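You operate a simulated robot arm through the tools that you are given. There is no shell and no other tool. Be economical: measure what you need, move in short steps, check, and stop when the job is done.

You run a simulated two-armed robot. Do the job below in one go: nothing can be reset, and whatever is moved stays where it is left.

JOB
Pick up the wax bar from the top of the finishing machine with one hand, pass it to the other hand and put it on the top of the plywood bench.

Only the result counts: the job must be done as asked and must still hold three seconds after the hand-in. Knocking over, shifting, dropping, spilling or breaking anything else fails it.

ROBOT AND FRAMES
Two 7-joint arms with two-finger grippers on one trunk, on a base that drives. Base frame: it is fixed to the floor where the robot stands at the start and does not move with it; the origin is under the middle of the robot, x ahead of it, y to its left, z up; the surface under the hand at the start is at about z = 800. Readings come in mm, degrees, newtons and seconds.
The left shoulder is at the start at [60, 123, 945], the right one opposite. With the tool pointing down near the work surface each hand reaches from about 360 to 800 mm from the robot's upright axis, wherever it stands, measured 20 degrees to its own side. Places, roughly: top of the plywood bench [-3500, -2600, 900]. Payload 1.47 kg a hand.
The tool frame of a hand sits at the grasp point between the pads (the TCP): z along the fingers, y along the line on which they close. The tips reach 16 mm beyond it. The gripper opens to 87 mm. The gripper's body begins 55 mm behind the TCP.
Orientation is told as [roll, pitch, yaw] about the base's x, y, z axes, in that order, counted from this pose: with the fingers straight down and closing along the base's y, the tool's x points along the base's -x, its y along +y and its z along -z.

CONTROLS
- The arms move only by the tool step_arm. It takes "left_commands", "right_commands" or both (then of equal length, played together; a hand with none holds still); each is one flat list of numbers, 7 for each row, row after row: the shift along the base's x, y, z in mm, then the turn, a rotation vector about the base's x, y, z in rad, then the opening in per cent of the stroke, from 0 (shut) to 100 (fully open). In form: [dx, dy, dz, wx, wy, wz, fingers, dx, dy, dz, wx, wy, wz, fingers, ...]. A call has 1 to 20 rows; each row shifts and turns the commanded pose from where the row before left it. Each row takes 0.2 s and may step no farther than 50 mm and 8.6 degrees from the row before; otherwise, or with a gripper value out of range, the whole call is refused. A pose out of reach is approached as far as the arm can. The call stops where the force on the tool passes 40 N (or 10 N more than at its start, if that is more) or the arm is blocked; 0.2 s more then pass. Each finger travels about 153 mm/s and halts on what it meets, pressing with about 25 N; the grip force reading is that of the motor and also rises with nothing between the fingers. The clock runs only during rows and for 0.2 s after the last one: add rows that do not move to give the fingers time. It gives the time, the measured TCP pose, the force on the tool (base axes), the opening and the grip force at its end, in the units of the frame above (readings bear some noise), with the torque about the TCP (base axes, N m) and any sound that the robot's microphone picked up.
- Cameras (640 x 400 px; columns grow to the right, rows downward): "scene" is now at [89.9, -23.2, 1502.6]; the picture's right is [-0.29, -0.96, 0.00], its down [-0.68, 0.21, -0.70] and it looks along [0.67, -0.21, -0.71] (base axes); focal length 266 px, centre (320, 200). "left" rides on the left gripper at [73, -12, -90] in its tool frame; the picture's right is [0.16, 0.99, 0.00], its down [-0.72, 0.12, -0.68] and it looks along [-0.67, 0.11, 0.73] (tool axes); focal length 247 px, centre (320, 200). "right" rides on the right gripper at [73, 12, -90] in its tool frame; the picture's right is [-0.16, 0.99, 0.00], its down [-0.72, -0.12, -0.68] and it looks along [-0.67, -0.11, 0.73] (tool axes); focal length 247 px, centre (320, 200). There is no depth. A picture from a camera that has moved, and an enlarged one, comes with that camera's place and axes in the base frame and with its lens.
- grab_frame(camera): a new picture of that camera. The clock stands still meanwhile.
- move_column(by): slides the trunk up (or, below 0, down) by that many mm; the arms and the scene camera ride with it, the base frame stays. It gives what a move gives, with no picture.
- roll_base(legs): drives the robot by 1 to 6 legs, each [ahead, left, turn to the left] in mm, mm and degrees, along the robot's own axes; the way and the turn of a leg run together, so that a leg with both is an arc; at most 1500 mm and 180 degrees a leg. The arms and the cameras ride along, it lands a little off, and it stops where it bumps. It gives what a move gives.
- aim_head(pan, tilt): turns the head with the scene camera to pan (to the left, within 120 degrees either way) and tilt (down, from -29 to 69), counted from straight ahead of the robot. It gives what a move gives.
- inspect(camera, box): a new picture of the part [left, top, right, bottom] of that camera's present view, enlarged. The clock stands still meanwhile.
- finish_job(): hands the job in; it is judged then, once.

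Go step by step. Nothing tells you exact positions but the pictures and the camera data: compare them with the known pose of the tool, close in by small moves and look again before you grip or let go. The budget is 120 turns and 108 pictures, counting those below and the enlarged ones. Unless the task says otherwise, let go and move clear before handing in, and close with one line.

The tools are called after "Emit:" as a command line: name --argument value ..., lists and objects as JSON in quotes. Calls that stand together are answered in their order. step_arm: Moves the arms, as the interface text tells. Its arguments: {"type":"object","properties":{"left_commands":{"type":"array","items":{"type":"number"}},"right_commands":{"type":"array","items":{"type":"number"}}},"required":[]} The other tools are called the same way: move_column (by) slides the trunk up or down; roll_base (legs) drives the base; aim_head (pan, tilt) turns the head that bears the scene camera; grab_frame (camera) takes a picture; inspect (camera, box) takes an enlarged picture of a part of a camera's view; finish_job () hands the job in.

At the start:

```text
clock: 0.0
left_eef_pos: [546.7, 36.0, 1122.1]
left_tcp_rot: [0.0, 0.1, 0.0]
left_wrist_force: [-0.1, -0.3, 0.5]
left_wrist_torque: [0.0, 0.02, 0.01]
left_gripper_width: 87.3
left_grip_force: 0.0
right_eef_pos: [426.9, -369.7, 1121.6]
right_tcp_rot: [0.0, 0.0, 0.1]
right_wrist_force: [-1.1, 0.4, 0.5]
right_wrist_torque: [0.02, 0.02, -0.01]
right_gripper_width: 87.0
right_grip_force: 0.0
trunk travel left (down, up): [-100.0, 130.0]
robot x, y, heading: [3.7, 0.1, -0.5]
head pan, tilt: [-17.1, 45.2]
```

scene: 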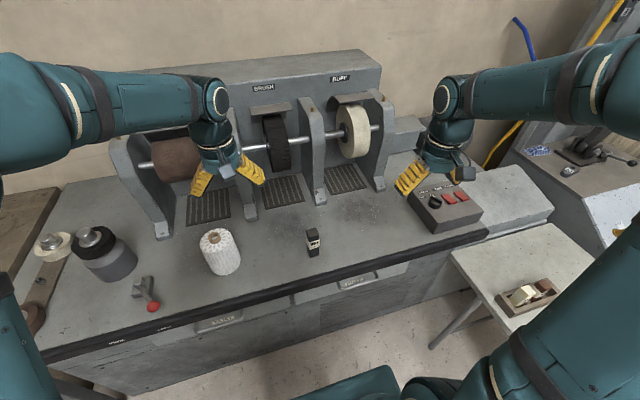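
right: 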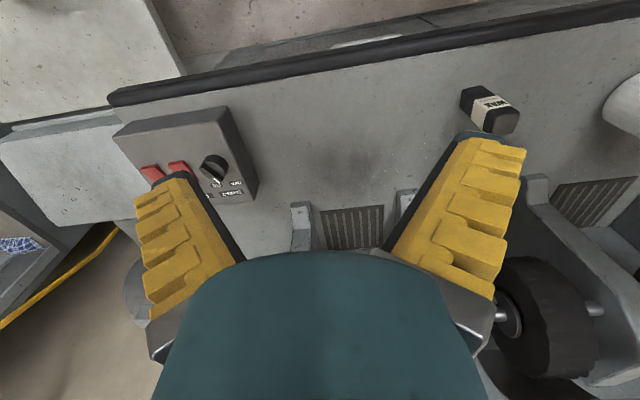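
left: 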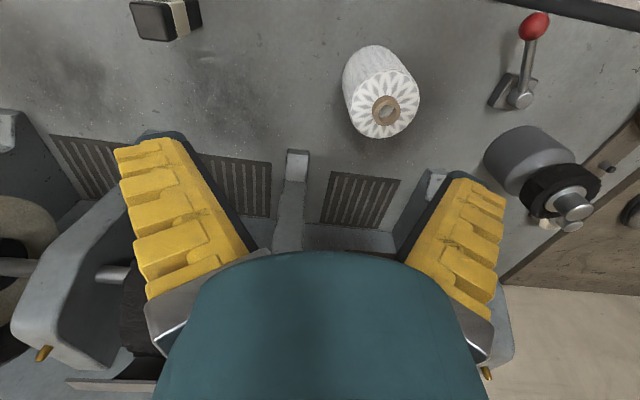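

The wax bar looks like the small black block with a label at about [527, -141, 800]. I'll take a closer look at it first.

Emit:
inspect --camera "scene" --box '[270, 210, 350, 270]'

Emit:
inspect --camera "right" --box '[430, 60, 550, 150]'

Emit:
aim_head --pan 120 --tilt 20

Emit:
grab_frame --camera "scene"

Emit:
aim_head --pan -120 --tilt 20

Emit:
grab_frame --camera "scene"

```text
6.67 times, centred on (310, 240) of scene
camera zoom: at [89.9, -23.2, 1502.6], right [-0.29, -0.96, 0.0], down [-0.68, 0.21, -0.7], along [0.67, -0.21, -0.71], focal length 1771 px, centre (387, -67)
```

zoom: 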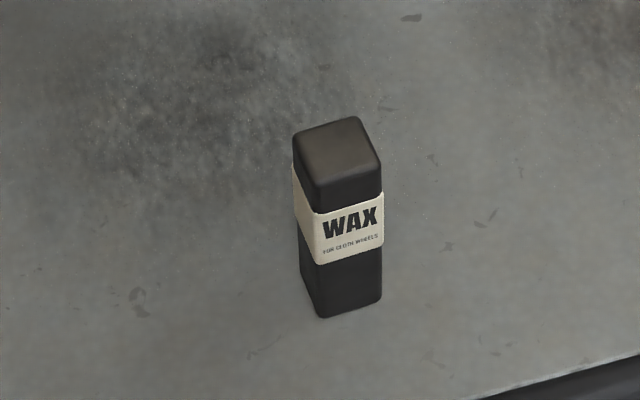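

```text
4.44 times, centred on (490, 105) of right
camera zoom: at [352.0, -358.9, 1209.0], right [0.16, 0.99, 0.0], down [0.72, -0.12, 0.68], along [0.67, -0.11, -0.73], focal length 1098 px, centre (-436, 622)
```

zoom: 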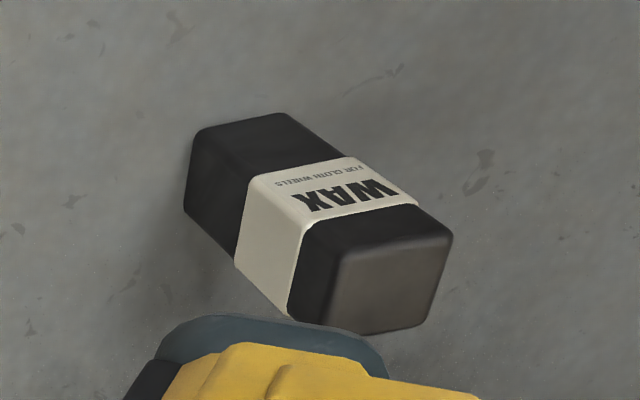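

```text
clock: 2.2
left_eef_pos: [545.7, 36.7, 1121.3]
left_tcp_rot: [0.0, 0.0, 0.0]
left_wrist_force: [0.1, -0.1, 0.1]
left_wrist_torque: [-0.03, -0.01, 0.0]
left_gripper_width: 86.8
left_grip_force: 0.1
right_eef_pos: [427.1, -369.7, 1121.5]
right_tcp_rot: [0.0, 0.0, -0.1]
right_wrist_force: [0.2, 0.9, 0.2]
right_wrist_torque: [0.03, -0.01, -0.05]
right_gripper_width: 87.1
right_grip_force: 0.2
trunk travel left (down, up): [-100.0, 130.0]
robot x, y, heading: [-0.4, 1.7, 0.1]
head pan, tilt: [120.0, 20.0]
```

```text
102 pictures are left
camera scene: at [-34.2, 81.3, 1541.5], right [0.87, 0.5, 0.0], down [0.17, -0.3, -0.94], along [-0.47, 0.81, -0.34], focal length 266 px, centre (320, 200)
```

scene: 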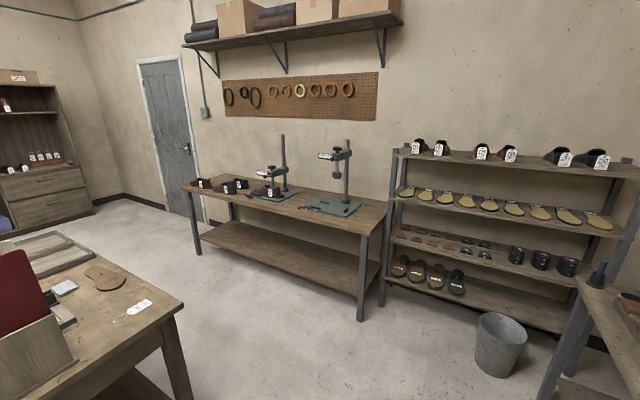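

```text
clock: 5.6
left_eef_pos: [546.4, 37.3, 1121.5]
left_tcp_rot: [0.0, -0.1, 0.1]
left_wrist_force: [0.8, 1.0, 0.2]
left_wrist_torque: [-0.03, -0.02, 0.0]
left_gripper_width: 87.1
left_grip_force: 0.0
right_eef_pos: [424.7, -368.9, 1120.5]
right_tcp_rot: [0.0, 0.0, 0.0]
right_wrist_force: [1.0, 0.1, 0.4]
right_wrist_torque: [0.0, -0.02, 0.01]
right_gripper_width: 87.1
right_grip_force: 0.1
trunk travel left (down, up): [-100.0, 130.0]
robot x, y, heading: [1.8, -0.2, -0.1]
head pan, tilt: [-120.0, 20.0]
```

```text
101 pictures are left
camera scene: at [-34.2, -80.1, 1541.5], right [-0.87, 0.5, 0.0], down [0.17, 0.3, -0.94], along [-0.47, -0.81, -0.34], focal length 266 px, centre (320, 200)
```

scene: 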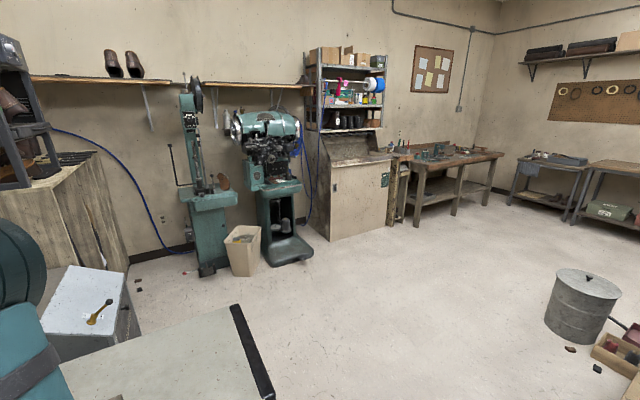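

The bar stands upright, roughly 30 x 30 x 88 mm, centred near [545, -142]. I'll bring the right hand above it, edge the left hand aside, and check.

Emit:
step_arm --right_commands '[17, 32.5, -17, 0, 0, 0, 100, 17, 32.5, -17, 0, 0, 0, 100, 17, 32.5, -17, 0, 0, 0, 100, 17, 32.5, -17, 0, 0, 0, 100, 17, 32.5, -17, 0, 0, 0, 100, 17, 32.5, -17, 0, 0, 0, 100, 16, 32.5, -17, 0, 0, 0, 100, 0, 0, 0, 0, 0, 0, 100]' --left_commands '[0, 20, 0, 0, 0, 0, 100, 0, 20, 0, 0, 0, 0, 100, 0, 20, 0, 0, 0, 0, 100, 0, 20, 0, 0, 0, 0, 100, 0, 20, 0, 0, 0, 0, 100, 0, 20, 0, 0, 0, 0, 100, 0, 20, 0, 0, 0, 0, 100, 0, 0, 0, 0, 0, 0, 100]'

Emit:
grab_frame --camera "right"

Emit:
aim_head --pan -17 --tilt 45

Emit:
grab_frame --camera "scene"

```text
clock: 7.4
left_eef_pos: [545.7, 175.0, 1121.0]
left_tcp_rot: [0.0, 0.1, 0.0]
left_wrist_force: [0.1, 0.3, 0.9]
left_wrist_torque: [0.0, -0.01, -0.02]
left_gripper_width: 86.9
left_grip_force: 0.1
right_eef_pos: [543.9, -143.8, 1000.8]
right_tcp_rot: [-0.1, 0.1, -0.2]
right_wrist_force: [-0.6, 0.5, -0.1]
right_wrist_torque: [0.0, 0.0, 0.0]
right_gripper_width: 87.3
right_grip_force: 0.2
trunk travel left (down, up): [-100.0, 130.0]
robot x, y, heading: [-0.7, 0.6, 0.1]
head pan, tilt: [-120.0, 20.0]
```

```text
100 pictures are left
camera right: at [469.6, -132.2, 1090.0], right [0.16, 0.99, 0.0], down [0.72, -0.12, 0.68], along [0.67, -0.11, -0.73], focal length 247 px, centre (320, 200)
```

right: 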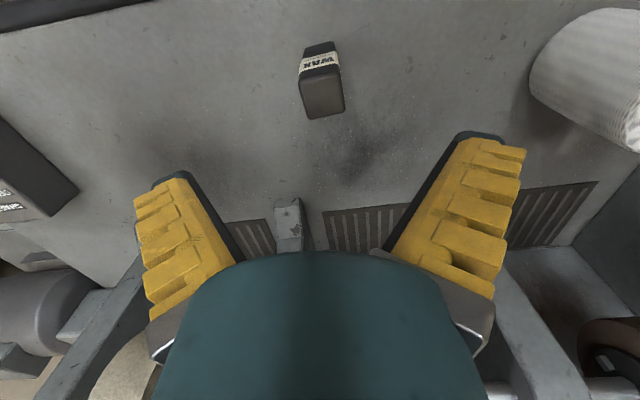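

```text
clock: 9.2
left_eef_pos: [545.4, 175.0, 1121.5]
left_tcp_rot: [0.0, 0.0, -0.1]
left_wrist_force: [0.5, 0.2, 0.3]
left_wrist_torque: [0.0, -0.01, 0.04]
left_gripper_width: 87.0
left_grip_force: 0.0
right_eef_pos: [543.2, -142.5, 1002.2]
right_tcp_rot: [-0.1, 0.1, 0.0]
right_wrist_force: [-0.4, -0.5, -0.3]
right_wrist_torque: [0.01, -0.02, -0.01]
right_gripper_width: 87.1
right_grip_force: 0.0
trunk travel left (down, up): [-100.0, 130.0]
robot x, y, heading: [-1.1, 7.0, 0.1]
head pan, tilt: [-17.0, 45.0]
```

```text
99 pictures are left
camera scene: at [90.1, -23.2, 1502.9], right [-0.29, -0.96, 0.0], down [-0.68, 0.21, -0.71], along [0.68, -0.21, -0.71], focal length 266 px, centre (320, 200)
```

scene: 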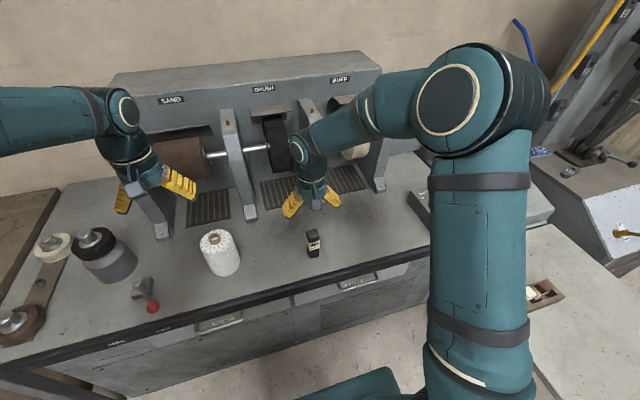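

Emit:
inspect --camera "right" --box '[270, 30, 370, 130]'

```text
4.00 times, centred on (320, 80) of right
camera zoom: at [469.7, -131.6, 1090.1], right [0.16, 0.99, 0.0], down [0.72, -0.12, 0.68], along [0.67, -0.11, -0.73], focal length 988 px, centre (320, 680)
```

zoom: 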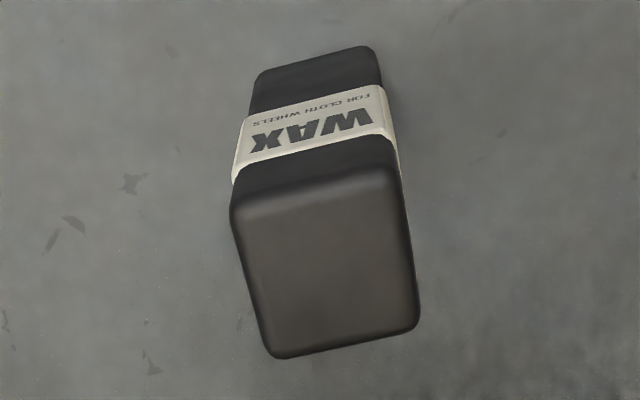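

The bar is centred under the hand at about [544, -142], nearly square to it. I'll descend to grip just its upper third, then close.

Emit:
step_arm --right_commands '[0, 0, -40, 0, 0, 0, 100, 0, 0, -40, 0, 0, 0, 100, 0, 0, -30, 0, 0, 0, 100, 0, 0, -17, 0, 0, 0, 100, 0, 0, 0, 0, 0, 0, 100]'

Emit:
grab_frame --camera "right"

Emit:
inspect --camera "scene" --box '[260, 170, 360, 270]'

```text
clock: 10.4
left_eef_pos: [546.1, 176.5, 1120.9]
left_tcp_rot: [0.0, 0.0, 0.0]
left_wrist_force: [-0.3, -0.4, -0.1]
left_wrist_torque: [-0.01, 0.0, 0.02]
left_gripper_width: 87.0
left_grip_force: 0.0
right_eef_pos: [545.1, -143.2, 874.0]
right_tcp_rot: [0.0, 0.1, 0.0]
right_wrist_force: [0.3, 0.5, -0.2]
right_wrist_torque: [-0.02, 0.01, 0.01]
right_gripper_width: 87.1
right_grip_force: 0.0
trunk travel left (down, up): [-100.0, 130.0]
robot x, y, heading: [2.1, 0.5, 0.0]
head pan, tilt: [-17.0, 45.0]
```

```text
97 pictures are left
camera right: at [469.9, -131.8, 962.9], right [0.16, 0.99, 0.0], down [0.72, -0.12, 0.68], along [0.67, -0.11, -0.73], focal length 247 px, centre (320, 200)
```

right: 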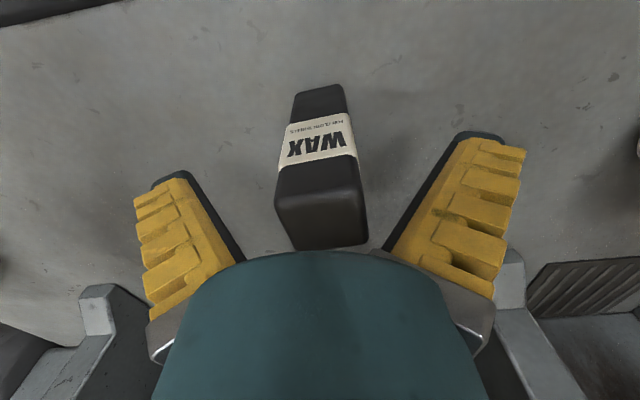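

```text
4.00 times, centred on (310, 220) of scene
camera zoom: at [90.0, -23.2, 1502.9], right [-0.29, -0.96, 0.0], down [-0.68, 0.21, -0.71], along [0.68, -0.21, -0.71], focal length 1062 px, centre (360, 120)
```

zoom: 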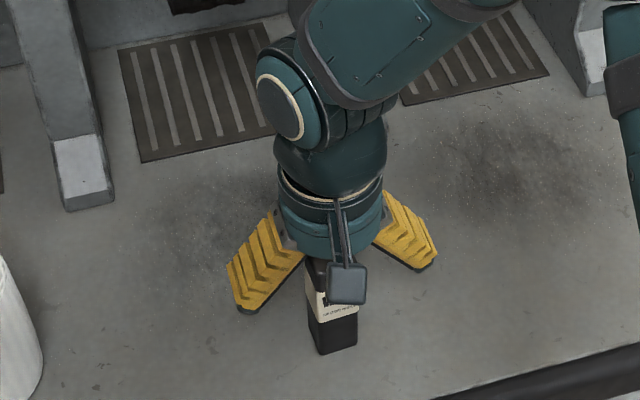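

The bar's top seems a bit higher than I first estimated (about 890–899) and its centre is about 4 mm nearer the robot. I'll adjust slightly and close the fingers.

Emit:
step_arm --right_commands '[-4, 1, 6, 0, 0, 0, 100, 0, 0, 0, 0, 0, 0, 60, 0, 0, 0, 0, 0, 0, 30, 0, 0, 0, 0, 0, 0, 0, 0, 0, 0, 0, 0, 0, 0, 0, 0, 0, 0, 0, 0, 0]'

Emit:
grab_frame --camera "right"

```text
clock: 11.8
left_eef_pos: [546.7, 176.5, 1121.6]
left_tcp_rot: [0.0, 0.0, 0.1]
left_wrist_force: [-0.5, 0.0, -1.0]
left_wrist_torque: [-0.03, -0.01, -0.01]
left_gripper_width: 87.0
left_grip_force: 0.0
right_eef_pos: [540.3, -140.8, 881.0]
right_tcp_rot: [0.0, -0.1, -0.1]
right_wrist_force: [0.3, -1.0, 11.3]
right_wrist_torque: [-0.02, 0.07, 0.03]
right_gripper_width: 27.3
right_grip_force: 25.1
trunk travel left (down, up): [-100.0, 130.0]
robot x, y, heading: [-5.3, 1.6, -0.2]
head pan, tilt: [-17.0, 45.0]
```

```text
95 pictures are left
camera right: at [465.7, -130.5, 969.6], right [0.16, 0.99, 0.0], down [0.72, -0.12, 0.68], along [0.67, -0.11, -0.73], focal length 247 px, centre (320, 200)
```

right: 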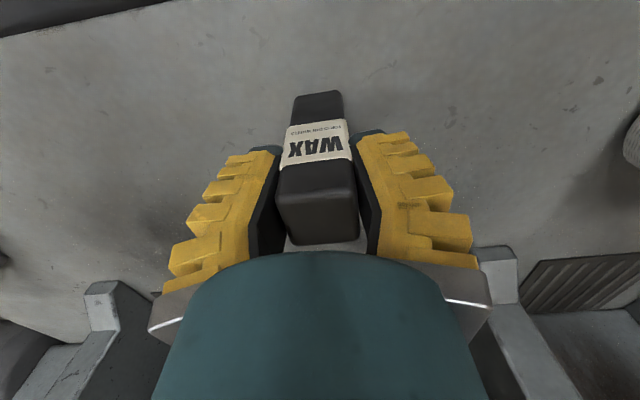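

The bar is gripped at 27 mm wide. I'll lift it slowly, then look.

Emit:
step_arm --right_commands '[0, 0, 10, 0, 0, 0, 0, 0, 0, 20, 0, 0, 0, 0, 0, 0, 40, 0, 0, 0, 0, 0, 0, 40, 0, 0, 0, 0, 0, 0, 40, 0, 0, 0, 0, 0, 0, 40, 0, 0, 0, 0, 0, 0, 40, 0, 0, 0, 0, 0, 0, 40, 0, 0, 0, 0, 0, 0, 0, 0, 0, 0, 0]'

Emit:
grab_frame --camera "right"

Emit:
grab_frame --camera "scene"

Emit:
grab_frame --camera "left"

```text
clock: 13.8
left_eef_pos: [546.3, 176.5, 1121.5]
left_tcp_rot: [0.0, -0.1, -0.1]
left_wrist_force: [-0.1, 0.5, -0.1]
left_wrist_torque: [-0.04, 0.03, -0.01]
left_gripper_width: 86.8
left_grip_force: 0.0
right_eef_pos: [540.8, -142.7, 1150.5]
right_tcp_rot: [0.0, 0.0, 0.0]
right_wrist_force: [0.1, -0.2, -0.6]
right_wrist_torque: [-0.01, -0.01, -0.02]
right_gripper_width: 23.6
right_grip_force: 24.7
trunk travel left (down, up): [-100.0, 130.0]
robot x, y, heading: [1.6, 0.5, 0.2]
head pan, tilt: [-17.0, 45.0]
```

```text
94 pictures are left
camera right: at [467.2, -131.1, 1239.0], right [0.16, 0.99, 0.0], down [0.72, -0.12, 0.68], along [0.67, -0.11, -0.73], focal length 247 px, centre (320, 200)
```

right: 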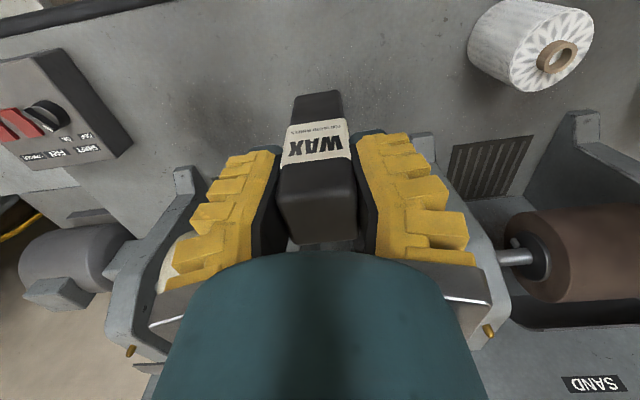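

```text
93 pictures are left
camera scene: at [90.5, -23.2, 1502.8], right [-0.29, -0.96, 0.0], down [-0.68, 0.21, -0.71], along [0.68, -0.21, -0.71], focal length 266 px, centre (320, 200)
```

scene: 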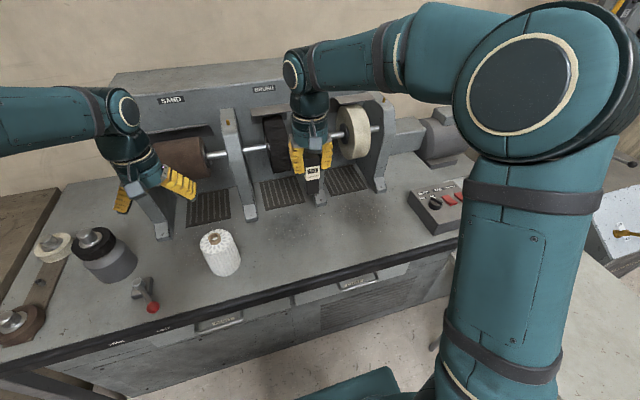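

```text
92 pictures are left
camera left: at [472.5, 165.1, 1210.5], right [-0.16, 0.99, 0.0], down [0.72, 0.12, 0.68], along [0.67, 0.11, -0.73], focal length 247 px, centre (320, 200)
```

left: 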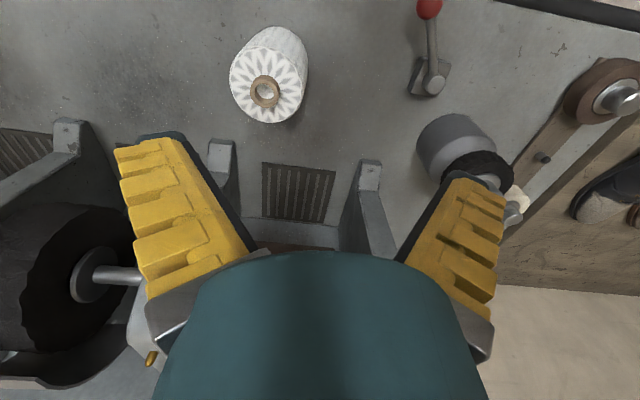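

The bar hangs firmly in the right hand. I'll move it to about [570, -20, 1150] and pitch the left hand to point forward at z≈1100, so it can grip the lower half.

Emit:
step_arm --right_commands '[10, 40, 0, 0, 0, 0, 0, 10, 40, 0, 0, 0, 0, 0, 10, 42, 0, 0, 0, 0, 0, 0, 0, 0, 0, 0, 0, 0, 0, 0, 0, 0, 0, 0, 0, 0, 0, 0, 0, 0, 0, 0, 0, 0, 0, 0, 0, 0, 0, 0, 0, 0, 0, 0, 0, 0, 0, 0, 0, 0, 0, 0, 0, 0, 0, 0, 0, 0, 0, 0, 0, 0, 0, 0, 0, 0, 0, 0, 0, 0, 0, 0, 0, 0]' --left_commands '[-4, 0, -2, 0, -0.143, 0, 100, -4, 0, -2, 0, -0.143, 0, 100, -4, 0, -2, 0, -0.143, 0, 100, -4, 0, -2, 0, -0.143, 0, 100, -4, 0, -2, 0, -0.143, 0, 100, -4, 0, -2, 0, -0.143, 0, 100, -4, 0, -2, 0, -0.143, 0, 100, -4, 0, -2, 0, -0.143, 0, 100, -4, 0, -2, 0, -0.143, 0, 100, -4, 0, -2, 0, -0.143, 0, 100, -4, 0, -2, 0, -0.14, 0, 100, 0, 0, 0, 0, 0, 0, 100]'

Emit:
grab_frame --camera "scene"

Emit:
grab_frame --camera "left"

```text
clock: 16.4
left_eef_pos: [517.7, 165.0, 1088.7]
left_tcp_rot: [5.4, -75.1, -7.1]
left_wrist_force: [-0.4, -0.8, 1.1]
left_wrist_torque: [0.04, -0.04, 0.01]
left_gripper_width: 86.8
left_grip_force: 0.0
left hand out of reach, approached as far as the arm can: row 10, 11
right_eef_pos: [570.3, -20.3, 1151.0]
right_tcp_rot: [0.0, 0.0, 0.1]
right_wrist_force: [-0.1, -1.0, -0.8]
right_wrist_torque: [0.01, 0.0, -0.01]
right_gripper_width: 23.3
right_grip_force: 25.2
trunk travel left (down, up): [-100.0, 130.0]
robot x, y, heading: [-3.6, -2.3, 0.2]
head pan, tilt: [-17.0, 45.0]
```

```text
91 pictures are left
camera scene: at [89.8, -24.1, 1502.9], right [-0.29, -0.96, 0.0], down [-0.68, 0.21, -0.71], along [0.68, -0.21, -0.71], focal length 266 px, centre (320, 200)
```

scene: 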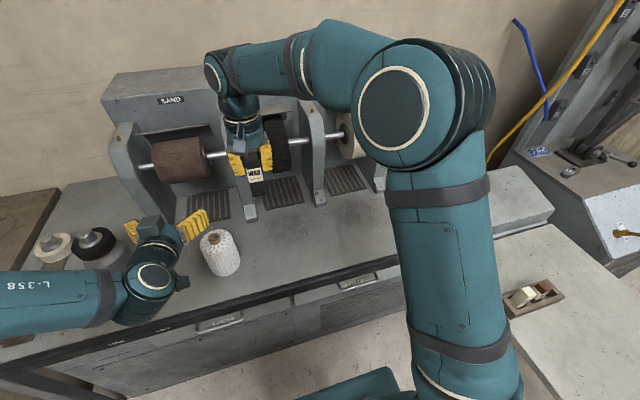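

```text
90 pictures are left
camera left: at [410.2, 159.0, 1041.7], right [-0.01, 0.99, -0.13], down [-0.47, 0.11, 0.88], along [0.88, 0.07, 0.46], focal length 247 px, centre (320, 200)
```

left: 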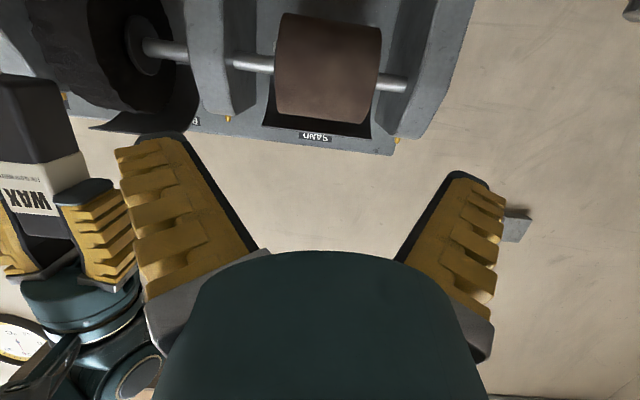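

The left wrist stops near 75° of pitch, so I'll back it to about 65° and tilt the right hand by 25°. That keeps the two hands square to each other.

Emit:
step_arm --right_commands '[0, 0, 0, 0, 0.109, 0, 0, 0, 0, 0, 0, 0.109, 0, 0, 0, 0, 0, 0, 0.109, 0, 0, 0, 0, 0, 0, 0.109, 0, 0, 0, 0, 0, 0, 0, 0, 0]' --left_commands '[0, 0, 0, 0, 0.145, 0, 100, 0, 0, 0, 0, 0.145, 0, 100, 0, 0, 0, 0, 0.146, 0, 100, 0, 0, 0, 0, 0, 0, 100, 0, 0, 0, 0, 0, 0, 100]'

Emit:
grab_frame --camera "scene"

```text
clock: 17.6
left_eef_pos: [517.5, 166.8, 1088.8]
left_tcp_rot: [0.6, -50.0, -2.8]
left_wrist_force: [-0.5, 0.0, 0.1]
left_wrist_torque: [0.0, 0.0, -0.02]
left_gripper_width: 86.9
left_grip_force: 0.1
right_eef_pos: [569.4, -19.5, 1151.6]
right_tcp_rot: [0.0, 25.0, -0.1]
right_wrist_force: [0.0, -0.5, -0.5]
right_wrist_torque: [0.02, 0.01, 0.01]
right_gripper_width: 23.4
right_grip_force: 24.6
trunk travel left (down, up): [-100.0, 130.0]
robot x, y, heading: [-1.0, -0.8, -0.2]
head pan, tilt: [-17.0, 45.0]
```

```text
89 pictures are left
camera scene: at [89.6, -23.4, 1502.9], right [-0.29, -0.96, 0.0], down [-0.68, 0.21, -0.71], along [0.68, -0.21, -0.71], focal length 266 px, centre (320, 200)
```

scene: 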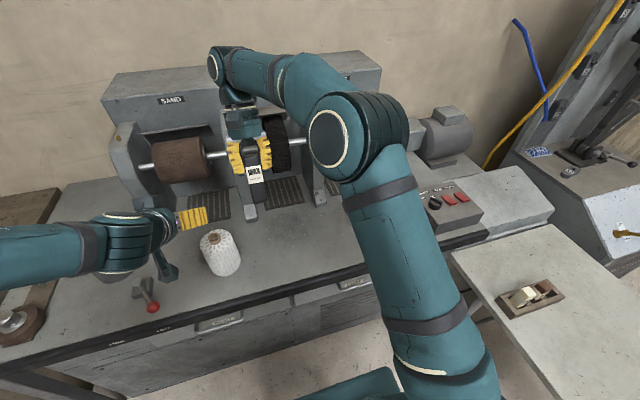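

Left is now at 50° of pitch. I'll bring it to 65°, correct its yaw, and move it closer while keeping it behind the bar.

Emit:
step_arm --left_commands '[-9, -27, 11, 0, -0.13, 0, 100, -9, -27, 11, 0, -0.13, 0, 100, -8, -27, 11, 0, 0, 0.048, 100, 0, -27, 11, 0, 0, 0, 100, 0, 0, 0, 0, 0, 0, 100]'

Emit:
grab_frame --camera "left"

Emit:
grab_frame --camera "scene"

```text
clock: 18.8
left_eef_pos: [491.9, 57.6, 1132.7]
left_tcp_rot: [2.3, -65.0, -1.4]
left_wrist_force: [0.4, 0.0, 0.5]
left_wrist_torque: [0.0, -0.04, -0.05]
left_gripper_width: 87.2
left_grip_force: 0.0
right_eef_pos: [569.8, -19.7, 1151.7]
right_tcp_rot: [0.0, 25.1, 0.0]
right_wrist_force: [0.4, 0.5, -1.6]
right_wrist_torque: [0.02, 0.0, 0.03]
right_gripper_width: 23.4
right_grip_force: 25.1
trunk travel left (down, up): [-100.0, 130.0]
robot x, y, heading: [2.5, -1.7, 0.2]
head pan, tilt: [-17.0, 45.0]
```

```text
88 pictures are left
camera left: at [378.9, 46.2, 1104.8], right [-0.08, 0.99, -0.13], down [-0.31, 0.1, 0.95], along [0.95, 0.12, 0.3], focal length 247 px, centre (320, 200)
```

left: 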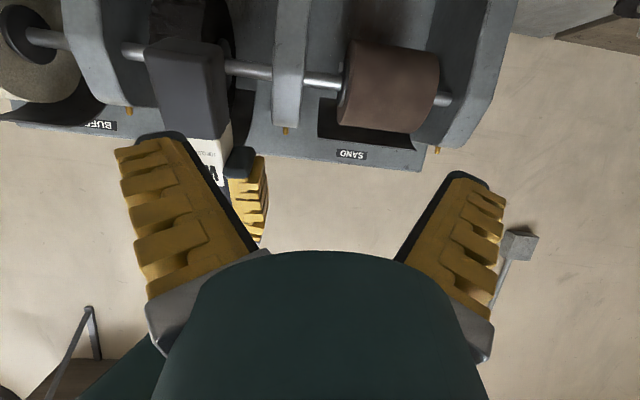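

```text
87 pictures are left
camera scene: at [89.9, -22.9, 1502.9], right [-0.29, -0.96, 0.0], down [-0.68, 0.21, -0.71], along [0.68, -0.21, -0.71], focal length 266 px, centre (320, 200)
```

scene: 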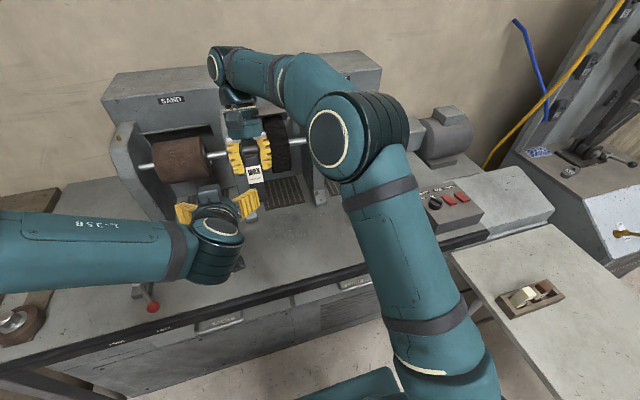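

The orientation is nearly square and the geometry looks right. I'll now shift the left hand sideways so the bar sits between its fingers.

Emit:
step_arm --left_commands '[0, -26, 0, 0, 0, 0, 100, 0, -26, 0, 0, 0, 0, 100, 0, -26, 0, 0, 0, 0, 100, 0, 0, 0, 0, 0, 0, 100]'

Emit:
grab_frame --camera "left"

Emit:
grab_frame --camera "right"

Emit:
inspect --camera "scene" --box '[160, 60, 340, 240]'

```text
clock: 19.8
left_eef_pos: [491.6, -18.4, 1131.2]
left_tcp_rot: [2.3, -64.9, -1.2]
left_wrist_force: [0.2, -0.1, 0.4]
left_wrist_torque: [-0.02, -0.01, -0.03]
left_gripper_width: 87.0
left_grip_force: 0.1
right_eef_pos: [570.8, -17.6, 1150.9]
right_tcp_rot: [0.0, 25.0, 0.0]
right_wrist_force: [0.5, 0.8, 0.2]
right_wrist_torque: [0.02, -0.05, 0.01]
right_gripper_width: 23.3
right_grip_force: 24.7
trunk travel left (down, up): [-100.0, 130.0]
robot x, y, heading: [0.8, 2.5, 0.0]
head pan, tilt: [-17.0, 45.0]
```

```text
86 pictures are left
camera left: at [378.5, -31.5, 1104.3], right [-0.08, 0.99, -0.13], down [-0.31, 0.09, 0.95], along [0.95, 0.12, 0.3], focal length 247 px, centre (320, 200)
```

left: 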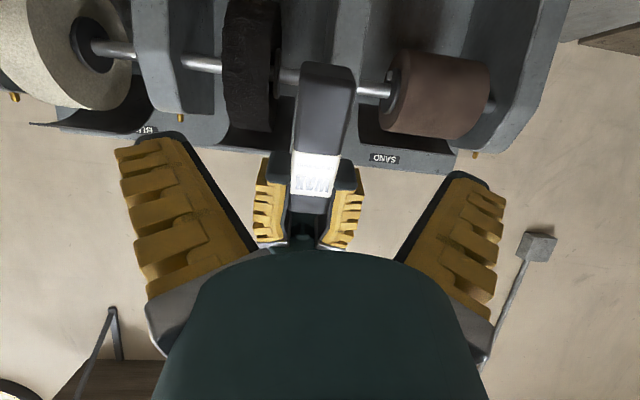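

```text
85 pictures are left
camera right: at [540.6, -7.7, 1261.4], right [0.14, 0.99, -0.07], down [0.94, -0.12, 0.31], along [0.3, -0.11, -0.95], focal length 247 px, centre (320, 200)
```

right: 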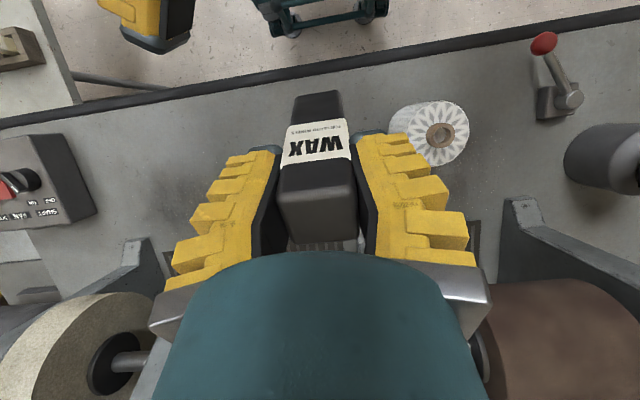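

```text
2.22 times, centred on (250, 150) of scene
camera zoom: at [89.9, -22.6, 1502.9], right [-0.29, -0.96, 0.0], down [-0.68, 0.21, -0.71], along [0.68, -0.21, -0.71], focal length 590 px, centre (476, 311)
```

zoom: 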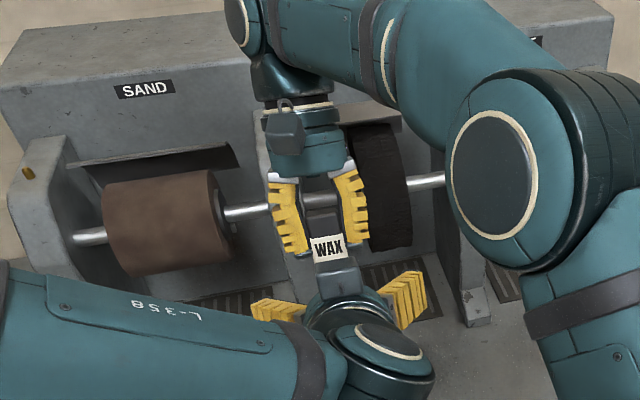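

The bar lies midway between the left fingers, with its lower end where I calculated. I'll advance 60 mm along the finger axis and check.

Emit:
step_arm --left_commands '[13.5, 0, -6, 0, 0, 0, 100, 13.5, 0, -6, 0, 0, 0, 100, 13.5, 0, -6, 0, 0, 0, 100, 13.5, 0, -6, 0, 0, 0, 100, 0, 0, 0, 0, 0, 0, 100]'

Emit:
grab_frame --camera "left"

Emit:
inspect --camera "scene" --box '[190, 90, 310, 210]'

Emit:
grab_frame --camera "right"

```text
clock: 21.0
left_eef_pos: [545.9, -20.2, 1107.9]
left_tcp_rot: [2.4, -64.9, -1.3]
left_wrist_force: [-0.1, -0.6, 0.2]
left_wrist_torque: [-0.03, -0.03, -0.02]
left_gripper_width: 87.1
left_grip_force: 0.1
right_eef_pos: [570.6, -18.5, 1151.5]
right_tcp_rot: [0.0, 25.0, 0.0]
right_wrist_force: [0.5, 0.3, -0.3]
right_wrist_torque: [0.0, 0.0, 0.04]
right_gripper_width: 23.6
right_grip_force: 25.0
trunk travel left (down, up): [-100.0, 130.0]
robot x, y, heading: [-0.5, 1.6, -0.1]
head pan, tilt: [-17.0, 45.0]
```

```text
83 pictures are left
camera left: at [432.0, -32.2, 1080.2], right [-0.08, 0.99, -0.13], down [-0.31, 0.1, 0.95], along [0.95, 0.11, 0.3], focal length 247 px, centre (320, 200)
```

left: 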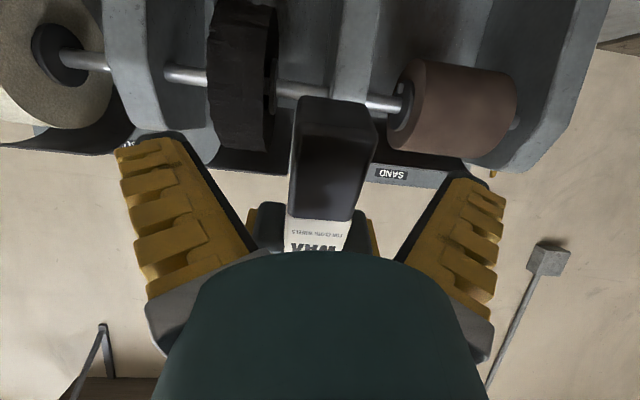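

```text
3.33 times, centred on (250, 150) of scene
camera zoom: at [89.9, -23.1, 1502.9], right [-0.29, -0.96, 0.0], down [-0.68, 0.21, -0.71], along [0.68, -0.21, -0.71], focal length 885 px, centre (553, 367)
```

zoom: 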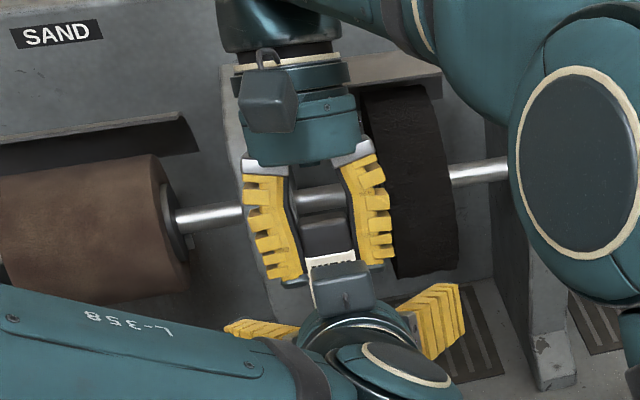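

```text
81 pictures are left
camera right: at [540.6, -8.2, 1261.4], right [0.14, 0.99, -0.07], down [0.94, -0.12, 0.31], along [0.3, -0.11, -0.95], focal length 247 px, centre (320, 200)
```

right: 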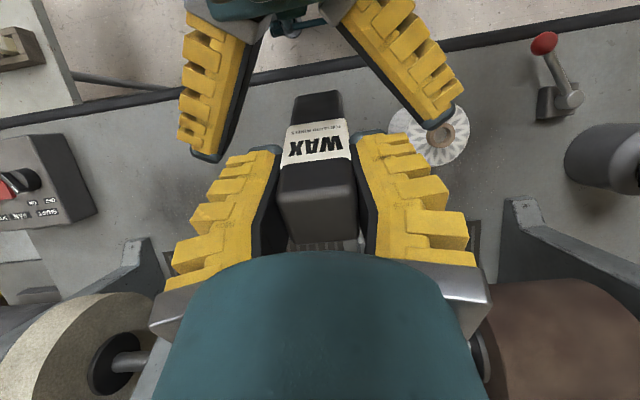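

Both hands are lined up, with the left fingers around the free half and clear of the right fingers. I'll close the left hand.

Emit:
step_arm --left_commands '[0, 0, 0, 0, 0, 0, 60, 0, 0, 0, 0, 0, 0, 30, 0, 0, 0, 0, 0, 0, 0, 0, 0, 0, 0, 0, 0, 0, 0, 0, 0, 0, 0, 0, 0]'

Emit:
grab_frame --camera "left"

Emit:
grab_frame --camera "right"

```text
clock: 22.2
left_eef_pos: [545.5, -20.7, 1107.5]
left_tcp_rot: [2.4, -64.9, -1.3]
left_wrist_force: [-9.4, 7.4, 3.5]
left_wrist_torque: [-0.18, -0.08, 0.13]
left_gripper_width: 27.3
left_grip_force: 25.4
right_eef_pos: [570.1, -19.3, 1151.5]
right_tcp_rot: [-0.1, 24.9, -0.1]
right_wrist_force: [10.2, -7.2, -5.5]
right_wrist_torque: [-0.1, -0.42, 0.04]
right_gripper_width: 23.7
right_grip_force: 25.1
trunk travel left (down, up): [-100.0, 130.0]
robot x, y, heading: [-2.9, 1.6, 0.1]
head pan, tilt: [-17.0, 45.0]
```

```text
80 pictures are left
camera left: at [432.0, -31.9, 1080.1], right [-0.08, 0.99, -0.13], down [-0.31, 0.09, 0.95], along [0.95, 0.12, 0.3], focal length 247 px, centre (320, 200)
```

left: 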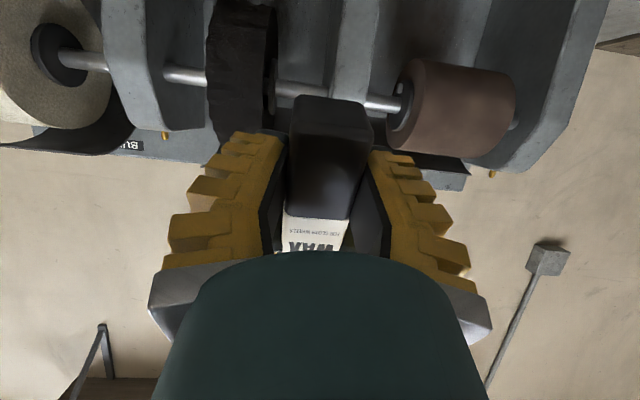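

```text
79 pictures are left
camera right: at [541.1, -8.8, 1261.0], right [0.14, 0.99, -0.07], down [0.94, -0.12, 0.31], along [0.3, -0.11, -0.95], focal length 247 px, centre (320, 200)
```

right: 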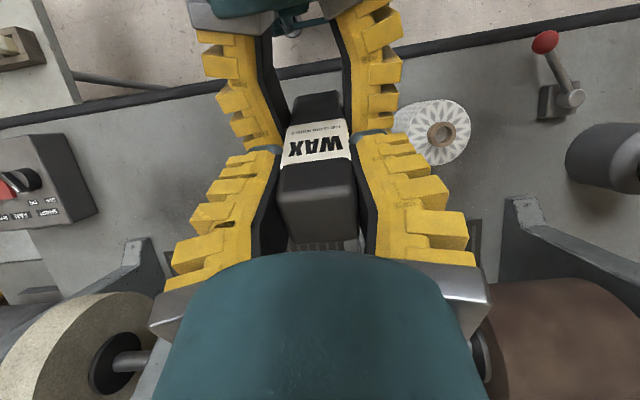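

The left hand holds the bar at 27 mm. I'll open the right hand and check before withdrawing.

Emit:
step_arm --right_commands '[0, 0, 0, 0, 0, 0, 40, 0, 0, 0, 0, 0, 0, 60, 0, 0, 0, 0, 0, 0, 80, 0, 0, 0, 0, 0, 0, 80]' --left_commands '[0, 0, 0, 0, 0, 0, 0, 0, 0, 0, 0, 0, 0, 0, 0, 0, 0, 0, 0, 0, 0, 0, 0, 0, 0, 0, 0, 0]'

Emit:
grab_frame --camera "right"

```text
clock: 23.2
left_eef_pos: [545.0, -21.2, 1107.5]
left_tcp_rot: [2.4, -65.0, -1.4]
left_wrist_force: [0.2, 0.5, 0.2]
left_wrist_torque: [0.0, 0.03, -0.03]
left_gripper_width: 24.1
left_grip_force: 24.8
right_eef_pos: [570.2, -18.7, 1150.4]
right_tcp_rot: [0.0, 25.1, 0.1]
right_wrist_force: [-0.1, -0.5, 0.0]
right_wrist_torque: [0.0, -0.01, 0.0]
right_gripper_width: 73.2
right_grip_force: 2.5
trunk travel left (down, up): [-100.0, 130.0]
robot x, y, heading: [1.7, 0.0, -0.0]
head pan, tilt: [-17.0, 45.0]
```

```text
78 pictures are left
camera right: at [540.8, -8.2, 1261.3], right [0.14, 0.99, -0.07], down [0.94, -0.12, 0.31], along [0.3, -0.11, -0.95], focal length 247 px, centre (320, 200)
```

right: 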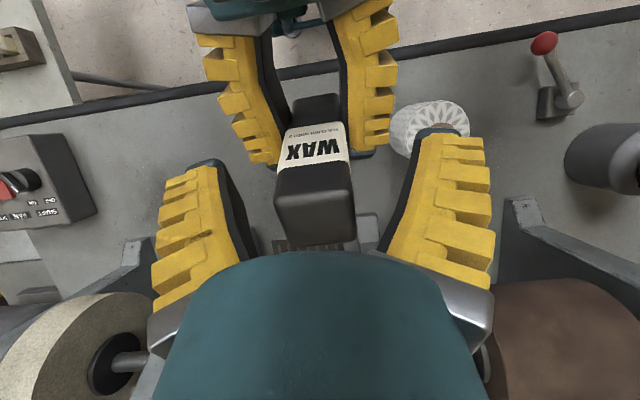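

The transfer worked: the bar stays in the left hand. I'll withdraw the right hand up along its axis, straighten it and take it to its own side, then pull the left hand in.

Emit:
step_arm --right_commands '[10, 0, 22, 0, 0, 0, 80, 10, 0, 22, 0, 0, 0, 80, 10, 0, 22, 0, 0, 0, 80, 10, 0, 22, 0, 0, 0, 80, 0, -40, 10, 0, 0, 0, 80, 0, -45, 0, 0, 0, 0, 80, -10, -45, 0, 0, 0, 0, 80, -20, -40, -10, 0, -0.109, 0, 80, -30, -30, -15, 0, -0.109, 0, 80, -35, -30, -15, 0, -0.109, 0, 80, -35, -30, -10, 0, -0.109, 0, 80, -30, -30, -10, 0, 0, 0, 80, 0, 0, 0, 0, 0, 0, 80]'

Emit:
grab_frame --camera "scene"

Emit:
grab_frame --camera "left"

```text
clock: 26.0
left_eef_pos: [545.2, -19.6, 1108.6]
left_tcp_rot: [2.3, -64.8, -1.2]
left_wrist_force: [-0.2, 0.0, 0.5]
left_wrist_torque: [0.01, 0.05, 0.0]
left_gripper_width: 23.5
left_grip_force: 24.8
right_eef_pos: [422.5, -322.6, 1149.5]
right_tcp_rot: [0.0, 0.0, 0.0]
right_wrist_force: [1.1, 0.4, -0.4]
right_wrist_torque: [-0.02, -0.01, -0.02]
right_gripper_width: 73.2
right_grip_force: 2.5
right hand out of reach, approached as far as the arm can: row 2, 3, 4
trunk travel left (down, up): [-100.0, 130.0]
robot x, y, heading: [-3.3, 0.2, 0.1]
head pan, tilt: [-17.0, 45.0]
```

```text
77 pictures are left
camera scene: at [90.5, -22.7, 1502.8], right [-0.29, -0.96, 0.0], down [-0.68, 0.21, -0.71], along [0.68, -0.21, -0.71], focal length 266 px, centre (320, 200)
```

scene: 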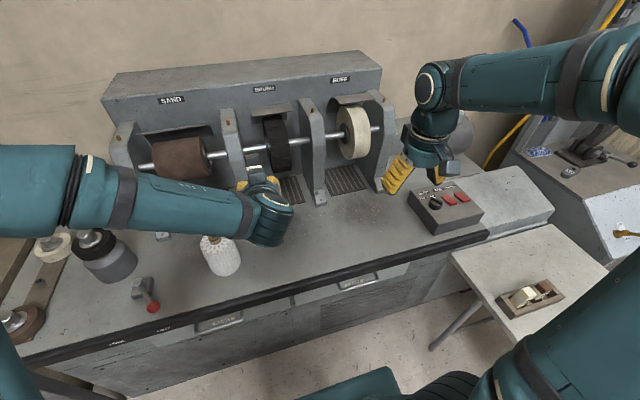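

```text
76 pictures are left
camera left: at [432.3, -31.7, 1080.0], right [-0.08, 0.99, -0.13], down [-0.31, 0.1, 0.95], along [0.95, 0.12, 0.3], focal length 247 px, centre (320, 200)
```

left: 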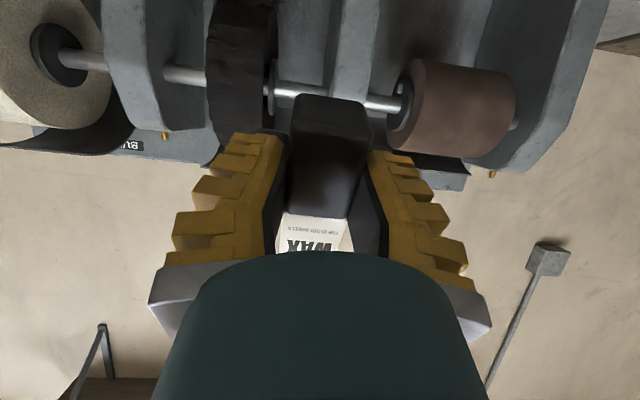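

The left hand holds the bar securely and the right one is clear. I'll turn the left hand back to fingers-down and draw it to its own side, raised for driving.

Emit:
step_arm --left_commands '[0, 20, 15, 0, 0, 0, 0, -10, 20, 10, 0, 0.14, 0, 0, -15, 20, 5, 0, 0.14, 0, 0, -15, 20, 5, 0, 0.14, 0, 0, -15, 20, 5, 0, 0.14, 0, 0, -15, 20, 5, 0, 0.14, 0, 0, -15, 20, 5, 0, 0.14, 0, 0, -15, 20, 0, 0, 0.14, 0, 0, -15, 20, 0, 0, 0.14, 0, 0, 0, 0, 0, 0, 0, 0, 0]'

Emit:
grab_frame --camera "left"

Emit:
aim_head --pan -70 --tilt 40

Emit:
grab_frame --camera "scene"

Emit:
aim_head --pan -120 --tilt 45

Emit:
grab_frame --camera "scene"

Emit:
aim_head --pan 120 --tilt 45

Emit:
grab_frame --camera "scene"

```text
clock: 28.2
left_eef_pos: [430.5, 160.6, 1160.0]
left_tcp_rot: [1.2, -0.7, -0.7]
left_wrist_force: [-0.2, 0.1, -1.2]
left_wrist_torque: [0.0, 0.01, -0.05]
left_gripper_width: 23.3
left_grip_force: 24.8
right_eef_pos: [421.8, -321.7, 1149.7]
right_tcp_rot: [0.0, 0.0, 0.1]
right_wrist_force: [0.2, -0.2, 0.3]
right_wrist_torque: [0.02, 0.05, 0.03]
right_gripper_width: 73.1
right_grip_force: 2.0
trunk travel left (down, up): [-100.0, 130.0]
robot x, y, heading: [0.3, 0.9, 0.1]
head pan, tilt: [-17.0, 45.0]
```

```text
75 pictures are left
camera left: at [354.8, 148.1, 1248.7], right [-0.15, 0.99, 0.02], down [0.72, 0.1, 0.69], along [0.68, 0.11, -0.72], focal length 247 px, centre (320, 200)
```

left: 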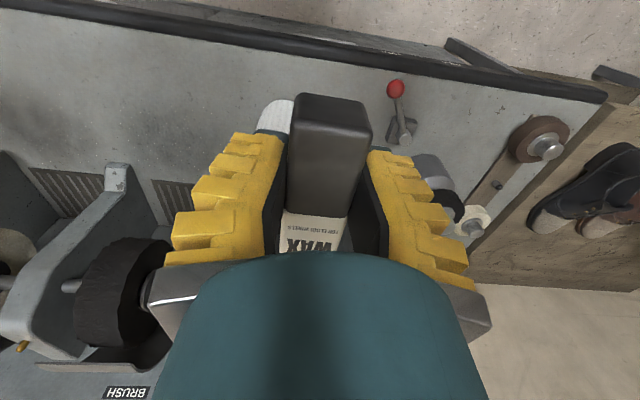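

```text
clock: 29.4
left_eef_pos: [430.0, 159.0, 1160.1]
left_tcp_rot: [1.1, -0.9, -0.6]
left_wrist_force: [-0.4, 0.0, -0.6]
left_wrist_torque: [0.03, 0.02, -0.02]
left_gripper_width: 23.7
left_grip_force: 25.0
right_eef_pos: [422.6, -322.4, 1149.9]
right_tcp_rot: [0.0, 0.0, 0.0]
right_wrist_force: [0.5, 0.0, 0.1]
right_wrist_torque: [-0.02, 0.04, 0.01]
right_gripper_width: 72.9
right_grip_force: 2.7
trunk travel left (down, up): [-100.0, 130.0]
robot x, y, heading: [-1.7, -0.9, -0.1]
head pan, tilt: [-70.0, 40.0]
```

```text
74 pictures are left
camera scene: at [41.5, -79.2, 1510.1], right [-0.94, -0.34, 0.0], down [-0.22, 0.6, -0.77], along [0.26, -0.72, -0.64], focal length 266 px, centre (320, 200)
```

scene: 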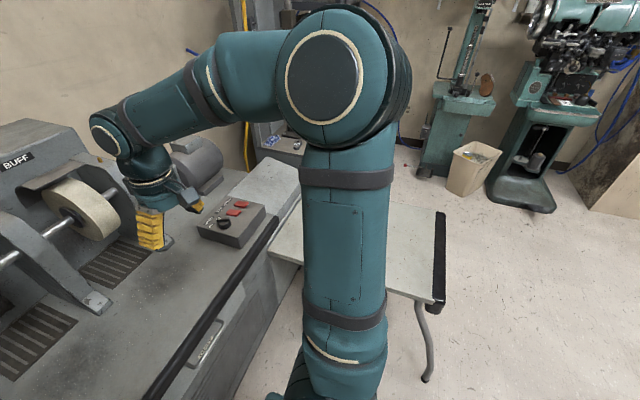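

```text
clock: 30.6
left_eef_pos: [431.7, 159.4, 1160.1]
left_tcp_rot: [1.1, -0.7, -0.6]
left_wrist_force: [-0.7, -0.4, -1.6]
left_wrist_torque: [0.0, 0.02, -0.01]
left_gripper_width: 23.3
left_grip_force: 24.9
right_eef_pos: [423.2, -322.2, 1149.7]
right_tcp_rot: [0.0, 0.0, 0.0]
right_wrist_force: [-0.2, -0.5, 0.0]
right_wrist_torque: [0.03, -0.02, -0.04]
right_gripper_width: 73.3
right_grip_force: 3.0
trunk travel left (down, up): [-100.0, 130.0]
robot x, y, heading: [0.7, -1.9, 0.1]
head pan, tilt: [-120.0, 45.0]
```

```text
73 pictures are left
camera scene: at [-28.3, -69.8, 1502.9], right [-0.87, 0.5, 0.0], down [0.35, 0.61, -0.71], along [-0.35, -0.61, -0.71], focal length 266 px, centre (320, 200)
```

scene: 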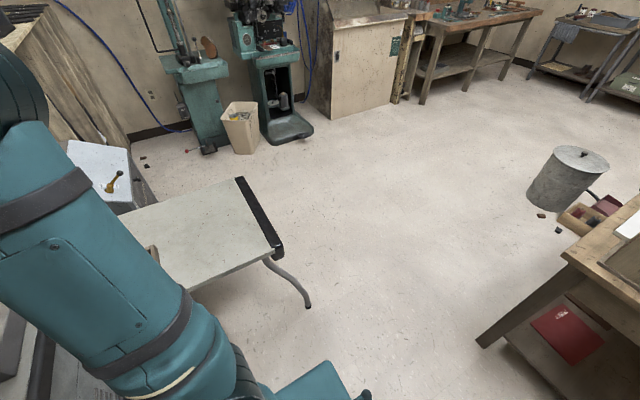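

```text
clock: 34.0
left_eef_pos: [430.5, 161.1, 1159.8]
left_tcp_rot: [1.2, -0.8, -0.6]
left_wrist_force: [-0.6, 0.3, -1.3]
left_wrist_torque: [0.0, -0.03, -0.01]
left_gripper_width: 23.9
left_grip_force: 25.3
right_eef_pos: [422.4, -322.1, 1149.5]
right_tcp_rot: [-0.1, 0.0, 0.0]
right_wrist_force: [-0.1, 0.9, 0.3]
right_wrist_torque: [0.01, 0.02, 0.0]
right_gripper_width: 73.1
right_grip_force: 2.2
trunk travel left (down, up): [-100.0, 130.0]
robot x, y, heading: [2.0, 3.3, 0.1]
head pan, tilt: [120.0, 45.0]
```

```text
72 pictures are left
camera scene: at [-28.3, 71.1, 1502.9], right [0.87, 0.5, 0.0], down [0.35, -0.61, -0.71], along [-0.35, 0.61, -0.71], focal length 266 px, centre (320, 200)
```

scene: 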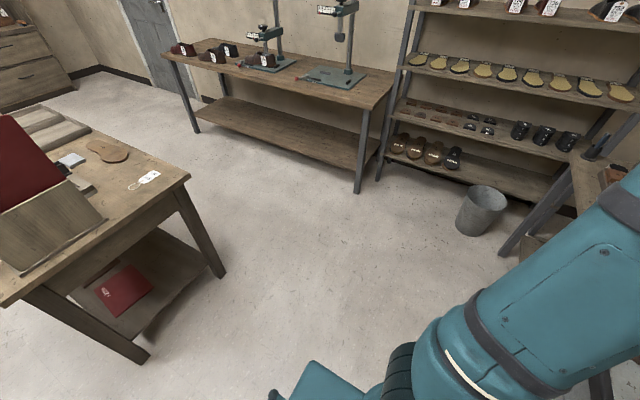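

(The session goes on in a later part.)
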